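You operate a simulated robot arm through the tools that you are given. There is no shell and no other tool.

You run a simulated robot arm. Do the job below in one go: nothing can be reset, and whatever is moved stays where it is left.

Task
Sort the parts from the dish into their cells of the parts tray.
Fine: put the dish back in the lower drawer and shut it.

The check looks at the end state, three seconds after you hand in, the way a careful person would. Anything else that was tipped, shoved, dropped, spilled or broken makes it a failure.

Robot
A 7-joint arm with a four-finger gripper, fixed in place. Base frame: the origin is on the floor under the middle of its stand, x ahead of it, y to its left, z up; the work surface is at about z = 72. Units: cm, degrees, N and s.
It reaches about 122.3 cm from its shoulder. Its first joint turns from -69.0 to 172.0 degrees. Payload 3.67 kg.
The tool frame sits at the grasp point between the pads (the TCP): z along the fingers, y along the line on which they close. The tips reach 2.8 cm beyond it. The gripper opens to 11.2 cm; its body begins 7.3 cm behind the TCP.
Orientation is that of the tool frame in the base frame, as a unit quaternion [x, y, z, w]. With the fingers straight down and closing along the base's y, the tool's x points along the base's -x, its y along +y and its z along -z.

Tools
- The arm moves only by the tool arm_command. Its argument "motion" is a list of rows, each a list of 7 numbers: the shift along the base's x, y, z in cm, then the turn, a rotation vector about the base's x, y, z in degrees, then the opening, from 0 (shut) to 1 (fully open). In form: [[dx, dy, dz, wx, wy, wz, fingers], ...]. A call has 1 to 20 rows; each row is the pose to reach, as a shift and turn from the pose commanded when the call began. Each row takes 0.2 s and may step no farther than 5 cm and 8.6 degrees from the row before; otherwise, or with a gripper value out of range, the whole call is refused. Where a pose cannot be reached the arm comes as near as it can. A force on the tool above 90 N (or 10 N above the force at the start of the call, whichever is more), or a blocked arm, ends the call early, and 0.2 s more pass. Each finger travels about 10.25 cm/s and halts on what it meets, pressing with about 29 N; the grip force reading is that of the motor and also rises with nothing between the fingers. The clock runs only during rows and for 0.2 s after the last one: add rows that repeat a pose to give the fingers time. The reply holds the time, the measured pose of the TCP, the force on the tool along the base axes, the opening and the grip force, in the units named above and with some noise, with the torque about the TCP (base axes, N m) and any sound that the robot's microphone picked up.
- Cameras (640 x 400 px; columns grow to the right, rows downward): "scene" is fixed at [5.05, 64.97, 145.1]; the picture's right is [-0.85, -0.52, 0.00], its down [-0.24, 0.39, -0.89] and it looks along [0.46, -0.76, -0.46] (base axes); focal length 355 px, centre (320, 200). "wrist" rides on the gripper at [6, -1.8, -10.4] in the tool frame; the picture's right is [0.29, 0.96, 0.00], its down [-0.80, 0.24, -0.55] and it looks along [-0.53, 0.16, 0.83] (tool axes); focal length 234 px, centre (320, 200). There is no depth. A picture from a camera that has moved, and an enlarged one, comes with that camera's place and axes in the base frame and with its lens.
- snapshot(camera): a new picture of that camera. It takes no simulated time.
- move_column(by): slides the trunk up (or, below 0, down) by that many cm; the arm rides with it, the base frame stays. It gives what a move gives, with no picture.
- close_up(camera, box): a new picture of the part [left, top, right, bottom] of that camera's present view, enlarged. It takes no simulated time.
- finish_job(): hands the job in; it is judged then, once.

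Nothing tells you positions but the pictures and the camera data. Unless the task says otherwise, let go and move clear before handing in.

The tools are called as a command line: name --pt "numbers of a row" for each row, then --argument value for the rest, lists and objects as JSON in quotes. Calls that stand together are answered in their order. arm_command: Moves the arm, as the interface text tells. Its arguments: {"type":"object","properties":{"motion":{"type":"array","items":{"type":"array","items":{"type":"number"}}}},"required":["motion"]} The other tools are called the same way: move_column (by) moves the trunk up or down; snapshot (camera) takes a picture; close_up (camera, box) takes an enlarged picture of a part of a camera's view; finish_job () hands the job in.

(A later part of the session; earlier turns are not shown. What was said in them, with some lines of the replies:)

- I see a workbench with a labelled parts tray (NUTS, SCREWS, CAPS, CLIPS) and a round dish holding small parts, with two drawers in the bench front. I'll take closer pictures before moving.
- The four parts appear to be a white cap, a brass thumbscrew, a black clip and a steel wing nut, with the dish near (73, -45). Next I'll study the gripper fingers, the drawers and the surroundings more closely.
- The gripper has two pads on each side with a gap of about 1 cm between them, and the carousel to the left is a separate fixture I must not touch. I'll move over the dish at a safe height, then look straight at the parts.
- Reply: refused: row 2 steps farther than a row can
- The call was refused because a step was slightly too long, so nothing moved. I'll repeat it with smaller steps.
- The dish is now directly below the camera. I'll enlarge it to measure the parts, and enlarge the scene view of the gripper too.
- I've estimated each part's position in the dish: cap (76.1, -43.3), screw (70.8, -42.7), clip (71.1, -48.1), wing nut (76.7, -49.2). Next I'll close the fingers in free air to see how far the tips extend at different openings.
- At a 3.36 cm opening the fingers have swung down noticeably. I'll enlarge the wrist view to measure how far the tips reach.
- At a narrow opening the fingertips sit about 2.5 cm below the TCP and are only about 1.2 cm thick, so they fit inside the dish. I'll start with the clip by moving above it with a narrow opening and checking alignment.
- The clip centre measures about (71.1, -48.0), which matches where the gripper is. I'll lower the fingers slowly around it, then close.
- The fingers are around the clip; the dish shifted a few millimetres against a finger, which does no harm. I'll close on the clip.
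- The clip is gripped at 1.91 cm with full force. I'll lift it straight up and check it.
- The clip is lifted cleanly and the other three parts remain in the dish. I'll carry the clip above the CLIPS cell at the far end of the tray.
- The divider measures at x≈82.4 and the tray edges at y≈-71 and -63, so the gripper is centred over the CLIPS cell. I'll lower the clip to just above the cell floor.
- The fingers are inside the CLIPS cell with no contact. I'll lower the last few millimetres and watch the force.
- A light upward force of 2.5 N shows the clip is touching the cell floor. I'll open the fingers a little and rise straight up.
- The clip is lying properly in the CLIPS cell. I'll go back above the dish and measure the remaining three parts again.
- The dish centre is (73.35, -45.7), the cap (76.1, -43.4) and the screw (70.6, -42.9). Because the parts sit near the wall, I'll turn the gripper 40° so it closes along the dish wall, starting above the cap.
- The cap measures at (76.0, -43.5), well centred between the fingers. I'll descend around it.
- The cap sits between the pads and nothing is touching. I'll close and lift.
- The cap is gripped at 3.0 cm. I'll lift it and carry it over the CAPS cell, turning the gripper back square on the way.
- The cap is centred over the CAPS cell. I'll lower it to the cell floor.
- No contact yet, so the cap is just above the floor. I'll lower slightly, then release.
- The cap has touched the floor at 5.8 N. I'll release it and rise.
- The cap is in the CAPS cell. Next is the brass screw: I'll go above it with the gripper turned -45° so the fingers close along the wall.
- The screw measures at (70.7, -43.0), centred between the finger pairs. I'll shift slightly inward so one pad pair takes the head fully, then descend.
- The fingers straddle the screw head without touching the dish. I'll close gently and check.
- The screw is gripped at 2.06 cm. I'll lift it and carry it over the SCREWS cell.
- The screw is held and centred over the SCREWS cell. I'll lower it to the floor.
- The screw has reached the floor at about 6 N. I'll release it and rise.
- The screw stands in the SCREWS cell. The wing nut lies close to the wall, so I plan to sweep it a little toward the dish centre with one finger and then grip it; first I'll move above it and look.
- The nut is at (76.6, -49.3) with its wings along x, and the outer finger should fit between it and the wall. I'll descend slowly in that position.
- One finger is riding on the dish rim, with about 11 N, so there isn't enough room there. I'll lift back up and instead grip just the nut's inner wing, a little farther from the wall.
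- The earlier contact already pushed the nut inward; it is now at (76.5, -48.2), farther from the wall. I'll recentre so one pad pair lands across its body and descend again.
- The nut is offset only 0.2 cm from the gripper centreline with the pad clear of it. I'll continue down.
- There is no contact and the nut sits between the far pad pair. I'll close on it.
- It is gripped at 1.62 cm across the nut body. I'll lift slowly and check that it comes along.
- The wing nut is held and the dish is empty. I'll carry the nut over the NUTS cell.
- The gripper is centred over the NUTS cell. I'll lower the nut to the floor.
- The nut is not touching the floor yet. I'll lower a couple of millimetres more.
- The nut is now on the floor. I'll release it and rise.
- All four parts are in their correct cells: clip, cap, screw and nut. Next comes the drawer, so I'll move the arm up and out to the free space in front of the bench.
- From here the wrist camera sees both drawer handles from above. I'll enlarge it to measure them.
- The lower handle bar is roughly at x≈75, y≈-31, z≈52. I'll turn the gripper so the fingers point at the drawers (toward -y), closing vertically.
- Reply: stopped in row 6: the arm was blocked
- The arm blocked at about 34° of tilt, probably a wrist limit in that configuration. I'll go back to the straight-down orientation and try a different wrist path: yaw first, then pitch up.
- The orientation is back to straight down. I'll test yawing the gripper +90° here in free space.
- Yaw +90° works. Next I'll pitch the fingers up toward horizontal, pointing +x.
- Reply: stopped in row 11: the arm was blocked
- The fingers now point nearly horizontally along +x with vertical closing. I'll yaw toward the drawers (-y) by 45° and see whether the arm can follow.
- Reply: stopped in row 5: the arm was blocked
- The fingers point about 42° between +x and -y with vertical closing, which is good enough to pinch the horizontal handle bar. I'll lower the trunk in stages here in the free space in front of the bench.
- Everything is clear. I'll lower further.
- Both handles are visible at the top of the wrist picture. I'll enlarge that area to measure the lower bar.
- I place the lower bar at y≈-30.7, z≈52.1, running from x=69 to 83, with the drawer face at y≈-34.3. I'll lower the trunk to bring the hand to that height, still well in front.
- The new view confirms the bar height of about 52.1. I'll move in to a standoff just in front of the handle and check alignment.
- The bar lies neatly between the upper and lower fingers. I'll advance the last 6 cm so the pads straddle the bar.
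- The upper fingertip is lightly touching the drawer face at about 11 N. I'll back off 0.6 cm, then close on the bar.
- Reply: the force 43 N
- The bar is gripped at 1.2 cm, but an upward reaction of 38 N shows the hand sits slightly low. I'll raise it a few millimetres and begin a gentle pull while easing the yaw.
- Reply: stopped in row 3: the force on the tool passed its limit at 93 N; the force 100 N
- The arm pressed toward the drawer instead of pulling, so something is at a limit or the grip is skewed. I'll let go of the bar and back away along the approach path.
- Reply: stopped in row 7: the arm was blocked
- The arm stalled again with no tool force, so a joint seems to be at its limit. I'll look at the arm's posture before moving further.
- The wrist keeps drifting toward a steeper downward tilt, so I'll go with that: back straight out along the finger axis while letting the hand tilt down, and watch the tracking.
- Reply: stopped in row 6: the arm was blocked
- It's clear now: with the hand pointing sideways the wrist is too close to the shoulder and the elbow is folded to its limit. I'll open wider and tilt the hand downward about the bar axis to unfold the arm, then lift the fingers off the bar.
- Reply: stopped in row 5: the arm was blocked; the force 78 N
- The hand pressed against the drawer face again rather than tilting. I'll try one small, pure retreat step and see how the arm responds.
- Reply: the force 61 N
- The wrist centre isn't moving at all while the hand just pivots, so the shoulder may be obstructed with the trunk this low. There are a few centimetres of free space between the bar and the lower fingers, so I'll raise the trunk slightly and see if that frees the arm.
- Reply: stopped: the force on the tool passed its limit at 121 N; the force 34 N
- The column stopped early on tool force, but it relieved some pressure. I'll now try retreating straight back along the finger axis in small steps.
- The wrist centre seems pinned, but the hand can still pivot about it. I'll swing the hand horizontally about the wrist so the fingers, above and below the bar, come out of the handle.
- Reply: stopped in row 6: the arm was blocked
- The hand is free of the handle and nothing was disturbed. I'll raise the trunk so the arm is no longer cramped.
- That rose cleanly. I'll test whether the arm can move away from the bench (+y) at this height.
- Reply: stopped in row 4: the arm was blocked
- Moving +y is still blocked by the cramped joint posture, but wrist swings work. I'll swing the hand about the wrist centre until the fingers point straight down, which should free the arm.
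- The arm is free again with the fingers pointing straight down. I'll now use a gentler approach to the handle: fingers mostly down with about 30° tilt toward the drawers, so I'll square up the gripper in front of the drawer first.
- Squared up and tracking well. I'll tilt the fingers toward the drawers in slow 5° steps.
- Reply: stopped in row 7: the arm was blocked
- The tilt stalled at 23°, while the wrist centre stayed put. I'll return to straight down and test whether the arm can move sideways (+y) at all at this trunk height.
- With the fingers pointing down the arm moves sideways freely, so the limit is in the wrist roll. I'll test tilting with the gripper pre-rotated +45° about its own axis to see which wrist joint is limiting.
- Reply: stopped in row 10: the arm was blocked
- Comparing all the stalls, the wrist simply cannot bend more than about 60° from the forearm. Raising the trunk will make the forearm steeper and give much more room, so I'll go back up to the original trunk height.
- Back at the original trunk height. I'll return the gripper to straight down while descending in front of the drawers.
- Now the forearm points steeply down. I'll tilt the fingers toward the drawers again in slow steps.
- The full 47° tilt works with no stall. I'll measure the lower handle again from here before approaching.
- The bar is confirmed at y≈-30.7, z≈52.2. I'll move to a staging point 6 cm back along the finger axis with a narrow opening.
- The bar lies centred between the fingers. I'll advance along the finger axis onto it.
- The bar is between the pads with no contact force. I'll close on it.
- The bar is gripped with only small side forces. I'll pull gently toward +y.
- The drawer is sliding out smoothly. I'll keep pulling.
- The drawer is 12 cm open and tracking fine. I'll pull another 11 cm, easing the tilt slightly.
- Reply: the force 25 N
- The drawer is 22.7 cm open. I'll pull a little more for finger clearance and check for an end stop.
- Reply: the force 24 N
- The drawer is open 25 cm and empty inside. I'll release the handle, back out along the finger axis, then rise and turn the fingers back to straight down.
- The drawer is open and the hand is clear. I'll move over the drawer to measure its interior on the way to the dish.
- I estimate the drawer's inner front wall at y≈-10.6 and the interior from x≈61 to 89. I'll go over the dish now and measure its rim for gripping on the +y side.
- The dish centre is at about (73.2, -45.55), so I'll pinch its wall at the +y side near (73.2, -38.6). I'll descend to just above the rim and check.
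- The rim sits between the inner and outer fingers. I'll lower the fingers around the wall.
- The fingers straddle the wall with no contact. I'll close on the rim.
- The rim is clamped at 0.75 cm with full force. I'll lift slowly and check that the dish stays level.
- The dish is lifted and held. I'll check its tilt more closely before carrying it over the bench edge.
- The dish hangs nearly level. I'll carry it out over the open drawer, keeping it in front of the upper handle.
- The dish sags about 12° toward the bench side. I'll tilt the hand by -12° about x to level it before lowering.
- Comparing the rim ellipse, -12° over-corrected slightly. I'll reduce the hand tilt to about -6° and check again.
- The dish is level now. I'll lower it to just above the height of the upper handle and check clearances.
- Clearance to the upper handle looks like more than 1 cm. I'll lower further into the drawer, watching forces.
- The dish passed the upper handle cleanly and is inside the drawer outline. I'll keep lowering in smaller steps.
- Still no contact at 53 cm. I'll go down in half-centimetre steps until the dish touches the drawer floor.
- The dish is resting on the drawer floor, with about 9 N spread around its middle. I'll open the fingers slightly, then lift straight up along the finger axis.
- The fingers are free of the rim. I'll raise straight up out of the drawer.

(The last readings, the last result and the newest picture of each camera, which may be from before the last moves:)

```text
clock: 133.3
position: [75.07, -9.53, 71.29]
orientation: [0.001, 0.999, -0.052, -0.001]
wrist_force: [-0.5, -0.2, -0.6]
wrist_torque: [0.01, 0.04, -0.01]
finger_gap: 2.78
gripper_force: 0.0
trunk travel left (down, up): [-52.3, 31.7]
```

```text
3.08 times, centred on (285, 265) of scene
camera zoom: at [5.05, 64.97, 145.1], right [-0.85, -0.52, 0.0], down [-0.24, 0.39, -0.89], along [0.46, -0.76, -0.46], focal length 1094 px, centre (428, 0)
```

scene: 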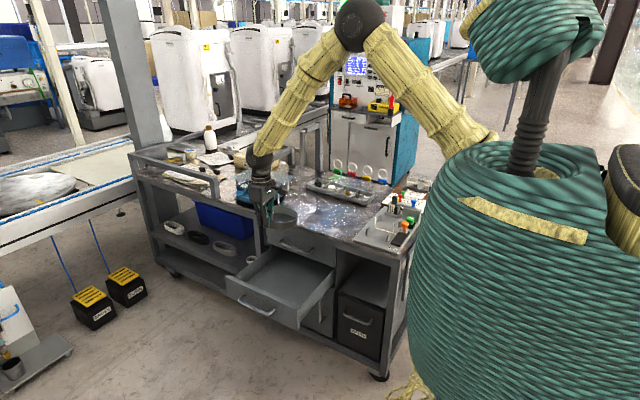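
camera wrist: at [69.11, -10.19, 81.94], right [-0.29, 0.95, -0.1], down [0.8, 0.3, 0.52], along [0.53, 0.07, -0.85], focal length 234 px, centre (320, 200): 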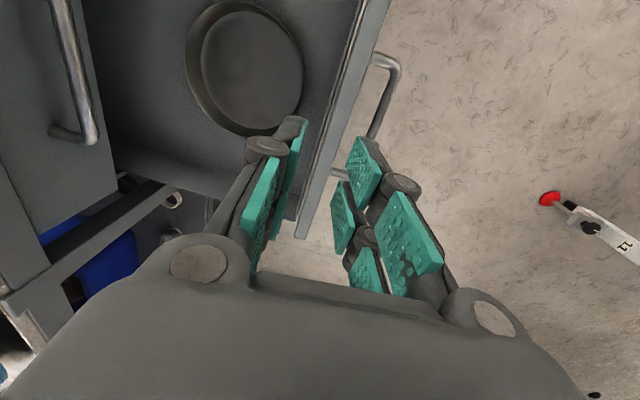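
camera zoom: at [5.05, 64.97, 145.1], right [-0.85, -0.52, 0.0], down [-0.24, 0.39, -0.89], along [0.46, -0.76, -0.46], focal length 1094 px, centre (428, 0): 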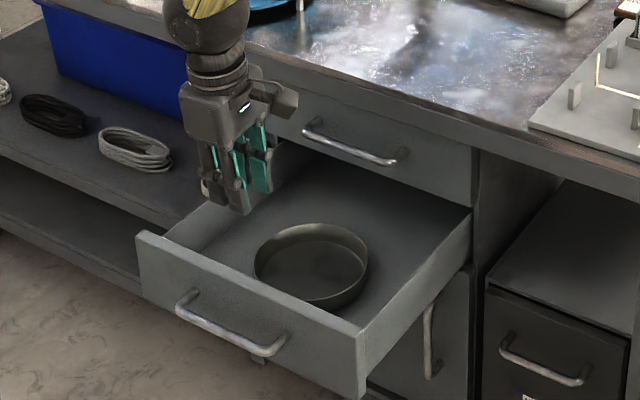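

The dish sits flat in the drawer. I'll now move in front of the handle and tilt the fingers again so I can grip the bar and push the drawer shut.

arm_command --pt "0.3 3 0 -6 0 0 0.26" --pt "0.5 6 0 -12 0 0 0.26" --pt "0.8 9 -1 -18 0 0 0.26" --pt "1.0 11 -4 -24 0 0 0.26" --pt "1.0 11 -7.5 -30 0 0 0.26" --pt "1.0 11 -10.3 -34.2 0 0 0.26" --pt "1.0 11 -10.3 -34.2 0 0 0.26"

snapshot --camera "wrist"

close_up --camera "wrist" --box '[190, 20, 400, 210]'

```text
clock: 134.9
position: [75.9, 1.53, 60.88]
orientation: [0.001, 0.939, -0.344, 0.0]
wrist_force: [-0.3, -1.1, 0.2]
wrist_torque: [0.02, -0.01, -0.02]
finger_gap: 2.9
gripper_force: 0.0
trunk travel left (down, up): [-52.3, 31.7]
```

```text
taken
camera wrist: at [69.98, 6.92, 70.13], right [-0.29, 0.73, -0.62], down [0.8, 0.54, 0.27], along [0.53, -0.42, -0.74], focal length 234 px, centre (320, 200)
```

wrist: 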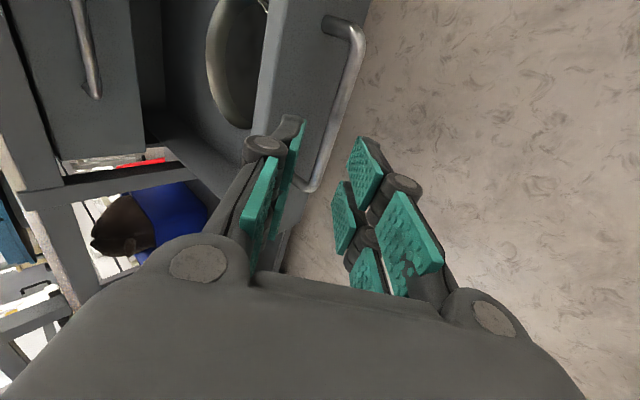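

```text
2.11 times, centred on (295, 115) of wrist
camera zoom: at [69.98, 6.92, 70.13], right [-0.29, 0.73, -0.62], down [0.8, 0.54, 0.27], along [0.53, -0.42, -0.74], focal length 493 px, centre (373, 379)
```

zoom: 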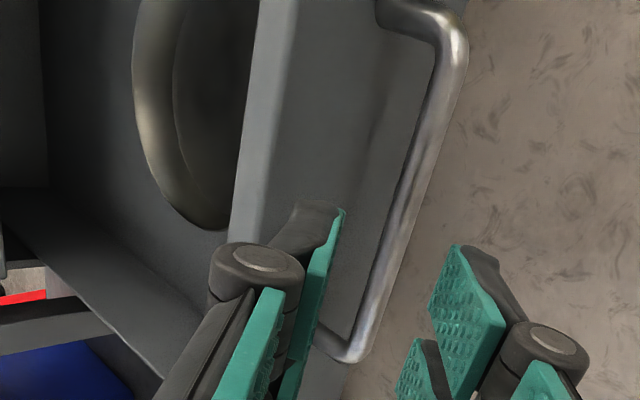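

The bar is now at about y=-4.8, z=52.1. I'll move in along the finger axis onto it.

arm_command --pt "0 -1.2 -2.1 0 0 0 0.26" --pt "0 -2.4 -4.2 0 0 0 0.26" --pt "0 -3.3 -5.3 0 0 0 0.26" --pt "0 -4.3 -6.5 0 0 0 0.26" --pt "0 -5.0 -7.3 0 0 0 0.26" --pt "0 -5.6 -8.0 0 0 0 0.26" --pt "0 -5.6 -8.0 0 0 0 0.26"

close_up --camera "wrist" --box '[190, 20, 400, 210]'

```text
clock: 136.5
position: [75.94, -4.11, 53.09]
orientation: [-0.001, 0.939, -0.344, 0.0]
wrist_force: [-0.2, -0.4, 0.1]
wrist_torque: [0.03, 0.02, 0.03]
finger_gap: 2.9
gripper_force: 0.1
trunk travel left (down, up): [-52.3, 31.7]
```

```text
2.11 times, centred on (295, 115) of wrist
camera zoom: at [70.07, 1.26, 62.22], right [-0.29, 0.73, -0.62], down [0.8, 0.54, 0.27], along [0.53, -0.42, -0.74], focal length 493 px, centre (373, 379)
```

zoom: 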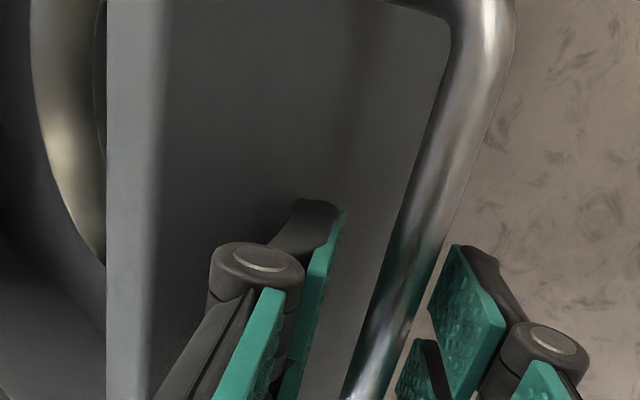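

The bar is between the pads. I'll close on it and start pushing the drawer in.

arm_command --pt "0 0 0 0 0 0 0.18" --pt "0 0 0 0 0 0 0.1" --pt "0 0 0 0 0 0 0.02" --pt "0 0 0 0 0 0 0.0" --pt "0 0 0 0 0 0 0.0"

arm_command --pt "0 -1 0 -0.7 0 0 0.0" --pt "0 -2.5 0 -1.5 0 0 0.0" --pt "0 -4.2 0 -2.7 0 0 0.0" --pt "0 -6 0 -4 0 0 0.0" --pt "0 -7.8 0 -5.2 0 0 0.0" --pt "0 -9.6 0 -6.2 0 0 0.0" --pt "0 -11.2 0 -7 0 0 0.0" --pt "0 -11.2 0 -7 0 0 0.0"

close_up --camera "scene" --box '[210, 190, 350, 330]'

```text
clock: 137.7
position: [75.94, -4.02, 52.96]
orientation: [0.0, 0.939, -0.344, -0.001]
wrist_force: [-1.0, 0.6, -5.0]
wrist_torque: [0.02, 0.49, 1.42]
finger_gap: 1.12
gripper_force: 45.3
trunk travel left (down, up): [-52.3, 31.7]
```

```text
clock: 139.5
position: [76.08, -15.36, 53.07]
orientation: [0.001, 0.916, -0.4, -0.001]
wrist_force: [17.0, 0.4, -19.6]
wrist_torque: [0.16, 0.57, 1.13]
finger_gap: 1.12
gripper_force: 44.8
trunk travel left (down, up): [-52.3, 31.7]
```

```text
2.86 times, centred on (280, 260) of scene
camera zoom: at [5.05, 64.97, 145.1], right [-0.85, -0.52, 0.0], down [-0.24, 0.39, -0.89], along [0.46, -0.76, -0.46], focal length 1015 px, centre (434, 29)
```

zoom: 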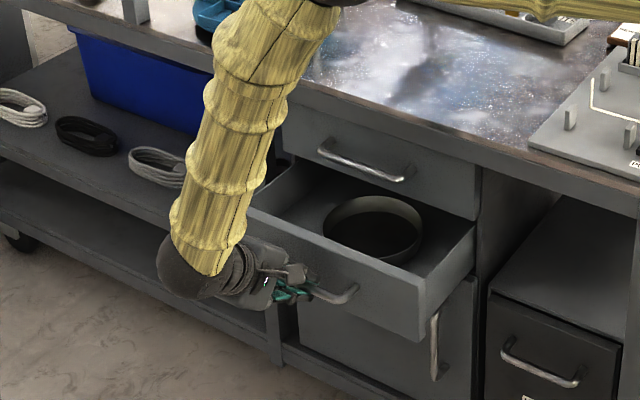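

The drawer is sliding in with the dish riding inside. I'll continue pushing.

arm_command --pt "0 -1.8 0 0 0 0 0.0" --pt "0 -3.6 0 0 0 0 0.0" --pt "0 -5.4 0 0 0 0 0.0" --pt "0 -7.2 0 0 0 0 0.0" --pt "0 -9 0 0 0 0 0.0" --pt "0 -10.5 0 0 0 0 0.0" --pt "0 -10.5 0 0 0 0 0.0"

snapshot --camera "wrist"

close_up --camera "scene" --box '[220, 190, 350, 330]'

```text
clock: 141.1
position: [75.93, -25.82, 52.99]
orientation: [0.0, 0.916, -0.401, -0.001]
wrist_force: [9.8, -0.4, -6.1]
wrist_torque: [-0.08, 1.56, 0.22]
finger_gap: 1.13
gripper_force: 45.5
trunk travel left (down, up): [-52.3, 31.7]
```

```text
taken
camera wrist: at [70.02, -19.37, 61.41], right [-0.29, 0.65, -0.7], down [0.8, 0.57, 0.2], along [0.53, -0.5, -0.68], focal length 234 px, centre (320, 200)
```

wrist: 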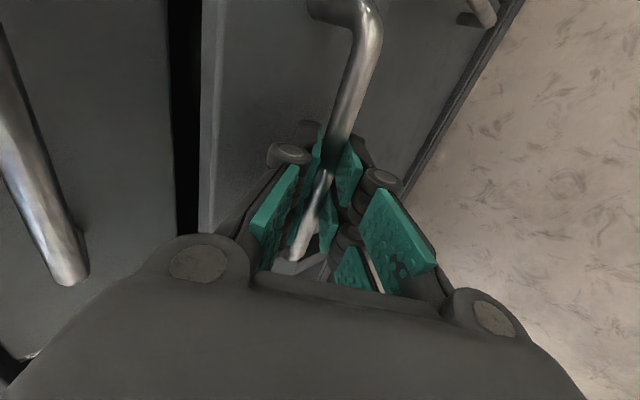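

```text
2.86 times, centred on (285, 260) of scene
camera zoom: at [5.05, 64.97, 145.1], right [-0.85, -0.52, 0.0], down [-0.24, 0.39, -0.89], along [0.46, -0.76, -0.46], focal length 1015 px, centre (420, 29)
```

zoom: 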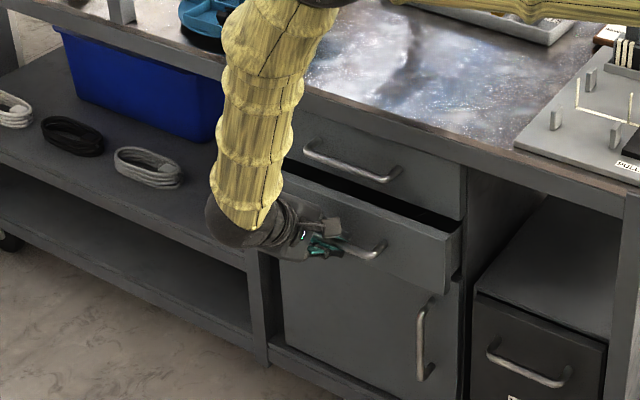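

About 4 cm remains. I'll push the rest slowly and watch for the end stop.

arm_command --pt "0 -1 0 0 0 0 0.0" --pt "0 -2 0 0 0 0 0.0" --pt "0 -3 0 0 0 0 0.0" --pt "0 -3.6 0 0 0 0 0.0" --pt "0 -4.0 0 0 0 0 0.0" --pt "0 -4.0 0 0 0 0 0.0"

snapshot --camera "wrist"

close_up --camera "scene" --box '[250, 200, 350, 300]'

```text
clock: 142.5
position: [75.85, -29.82, 52.96]
orientation: [0.0, 0.916, -0.4, -0.002]
wrist_force: [-8.0, 3.5, -6.9]
wrist_torque: [0.11, 0.76, 1.02]
finger_gap: 1.15
gripper_force: 44.5
trunk travel left (down, up): [-52.3, 31.7]
```

```text
taken
camera wrist: at [70.04, -23.32, 61.42], right [-0.29, 0.65, -0.7], down [0.8, 0.57, 0.2], along [0.53, -0.5, -0.68], focal length 234 px, centre (320, 200)
```

wrist: 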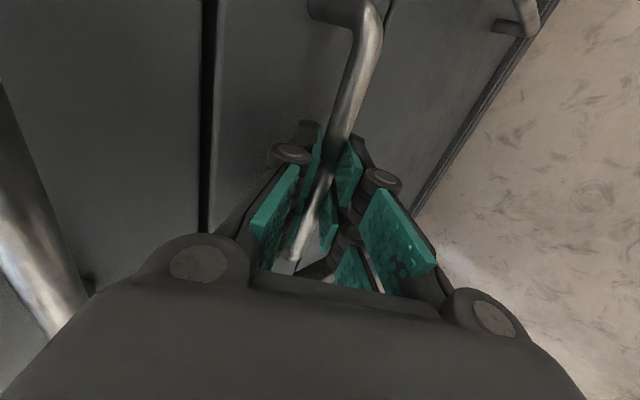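

```text
4.00 times, centred on (300, 250) of scene
camera zoom: at [5.05, 64.97, 145.1], right [-0.85, -0.52, 0.0], down [-0.24, 0.39, -0.89], along [0.46, -0.76, -0.46], focal length 1422 px, centre (400, 0)
```

zoom: 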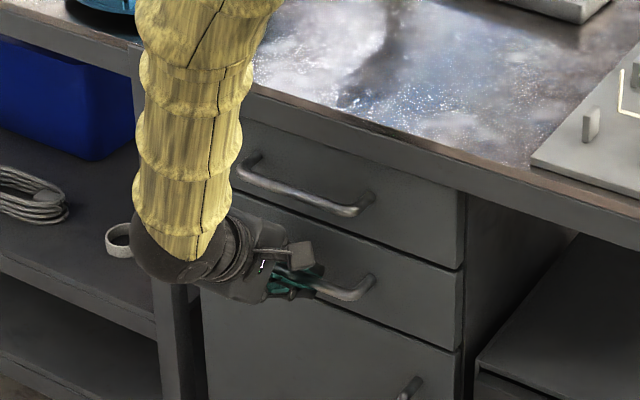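

The front looks nearly flush. I'll press a little farther to confirm it reaches the stop.

arm_command --pt "0 -0.3 0 0 0 0 0.0" --pt "0 -0.6 0 0 0 0 0.0" --pt "0 -0.6 0 0 0 0 0.0"

close_up --camera "scene" --box '[290, 210, 350, 270]'

```text
clock: 143.3
position: [76.07, -29.88, 52.85]
orientation: [-0.002, 0.917, -0.398, 0.0]
wrist_force: [-17.2, 52.9, -9.4]
wrist_torque: [0.45, 1.08, 0.97]
finger_gap: 1.15
gripper_force: 44.8
trunk travel left (down, up): [-52.3, 31.7]
```

```text
6.67 times, centred on (320, 240) of scene
camera zoom: at [5.05, 64.97, 145.1], right [-0.85, -0.52, 0.0], down [-0.24, 0.39, -0.89], along [0.46, -0.76, -0.46], focal length 2369 px, centre (320, -67)
```

zoom: 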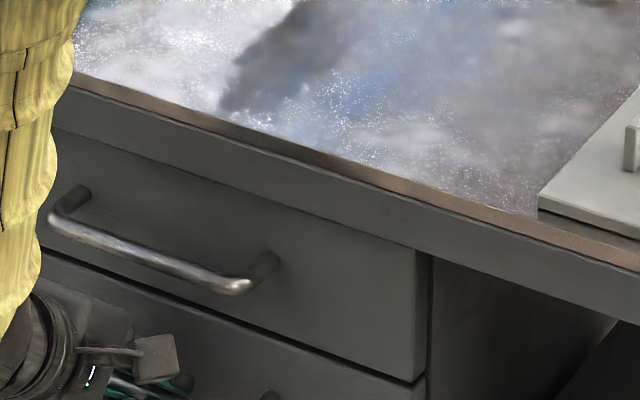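

The force rose to 53 N with no further motion, so the drawer is fully shut. I'll relax the push, release the bar and retreat along the finger axis.

arm_command --pt "0 0.45 0 0 0 0 0.0" --pt "0 0.5 0 0 0 0 0.0" --pt "0 0.5 0 0 0 0 0.1" --pt "0 0.5 0 0 0 0 0.2" --pt "0 0.5 0 0 0 0 0.26" --pt "0 0.5 0 0 0 0 0.26"

close_up --camera "wrist" --box '[190, 40, 400, 230]'

```text
clock: 144.7
position: [76.03, -29.92, 53.11]
orientation: [0.001, 0.917, -0.4, -0.001]
wrist_force: [-0.5, 0.3, 0.2]
wrist_torque: [-0.02, 0.0, 0.01]
finger_gap: 2.86
gripper_force: 0.0
trunk travel left (down, up): [-52.3, 31.7]
```

```text
2.11 times, centred on (295, 135) of wrist
camera zoom: at [70.09, -23.38, 61.59], right [-0.29, 0.65, -0.7], down [0.8, 0.57, 0.2], along [0.53, -0.5, -0.68], focal length 493 px, centre (373, 337)
```

zoom: 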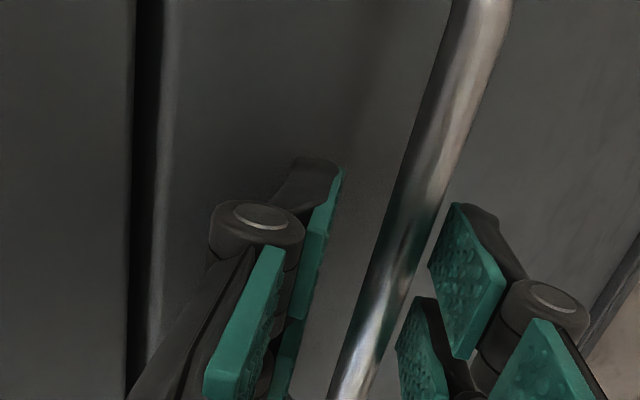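

Released with no contact. I'll retreat along the finger axis and then move well clear.

arm_command --pt "0 1.1 1.0 0 0 0 0.26" --pt "0 2.2 2.0 0 0 0 0.26" --pt "0 3.7 3.4 0 0 0 0.26" --pt "0 5.2 4.8 0 0 0 0.26" --pt "0 8 6 0 0 0 0.26" --pt "0 11 8 0 0 0 0.26" --pt "0 14 11 0 0 0 0.26" --pt "0 17 14 5 0 0 0.26" --pt "0 20 17 10 0 0 0.26" --pt "0 22 21 16 0 0 0.26" --pt "0 24 25 22 0 0 0.26" --pt "0 24 29 28 0 0 0.26" --pt "0 24 33 34 0 0 0.26" --pt "0 24 37 40 0 0 0.26" --pt "0 24 41 47 0 0 0.26" --pt "0 24 41 47 0 0 0.26"

snapshot --camera "scene"

snapshot --camera "wrist"

close_up --camera "scene" --box '[250, 200, 370, 340]'

close_up --camera "scene" --box '[290, 150, 420, 250]'

```text
clock: 148.1
position: [75.94, -5.61, 93.96]
orientation: [0.0, 1.0, -0.001, 0.0]
wrist_force: [-0.1, 0.3, 0.8]
wrist_torque: [-0.05, 0.0, 0.01]
finger_gap: 2.92
gripper_force: 0.1
trunk travel left (down, up): [-52.3, 31.7]
```

```text
taken
```

scene: 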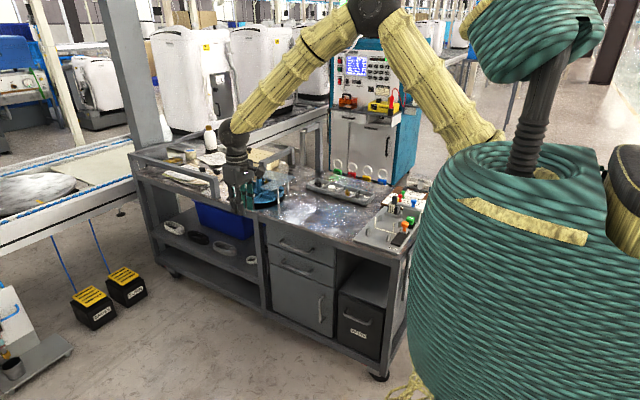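

```text
taken
camera wrist: at [70.04, -7.35, 104.45], right [-0.29, 0.96, 0.0], down [0.8, 0.24, 0.55], along [0.53, 0.16, -0.83], focal length 234 px, centre (320, 200)
```

wrist: 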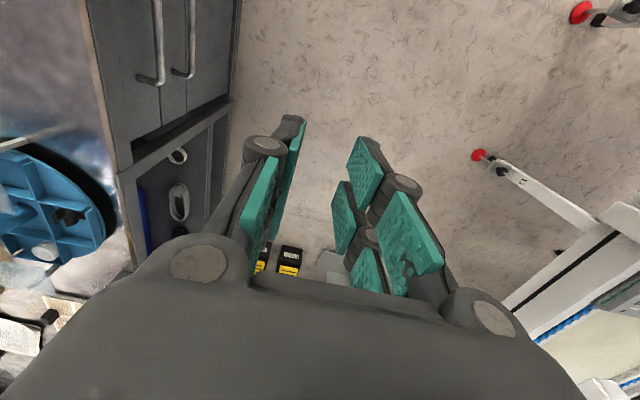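

```text
2.86 times, centred on (310, 270) of scene
camera zoom: at [5.05, 64.97, 145.1], right [-0.85, -0.52, 0.0], down [-0.24, 0.39, -0.89], along [0.46, -0.76, -0.46], focal length 1015 px, centre (349, 0)
```

zoom: 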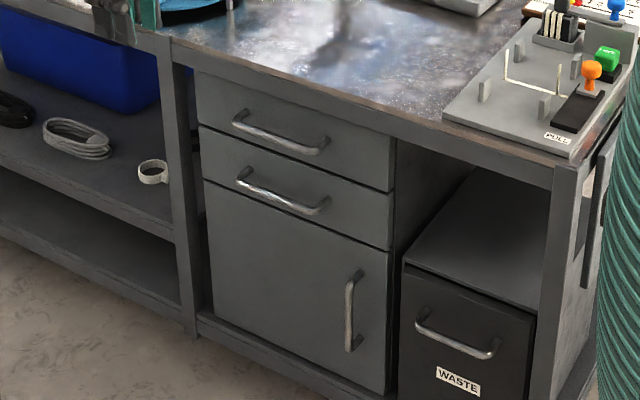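

```text
4.00 times, centred on (355, 200) of scene
camera zoom: at [5.05, 64.97, 145.1], right [-0.85, -0.52, 0.0], down [-0.24, 0.39, -0.89], along [0.46, -0.76, -0.46], focal length 1422 px, centre (180, 200)
```

zoom: 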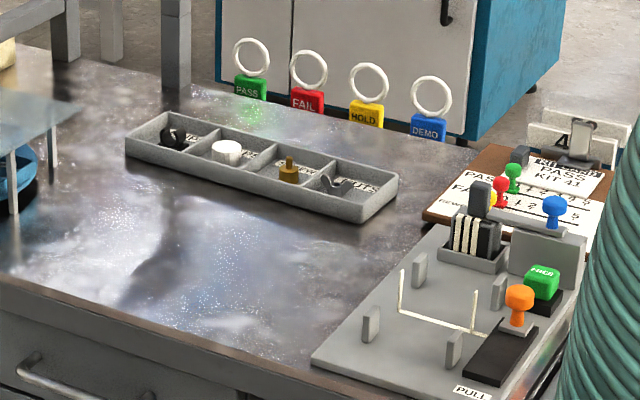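

Final check: clip, cap, screw and wing nut are each in their labelled cells. The lower drawer is shut flush with the dish inside, nothing else looks moved, and the arm is clear, so I'm handing in.

finish_job

```text
The job is handed in.
```

I sorted the four parts into their labelled cells: clip in CLIPS, cap in CAPS, screw in SCREWS and wing nut in NUTS. The dish is back in the lower drawer, lying flat, and the drawer is shut flush against its stop. I have handed the job in, but no verdict came back.

My first attempt to open the drawer went badly. The arm was in a cramped posture and pressed against the closed drawer front and handle, with readings up to about 120 N, before I backed it out. The drawer then opened and closed smoothly, and I saw no damage and nothing else moved in the pictures afterwards. The handle and drawer front did take that load.

The arm finished clear of the bench with the gripper empty.
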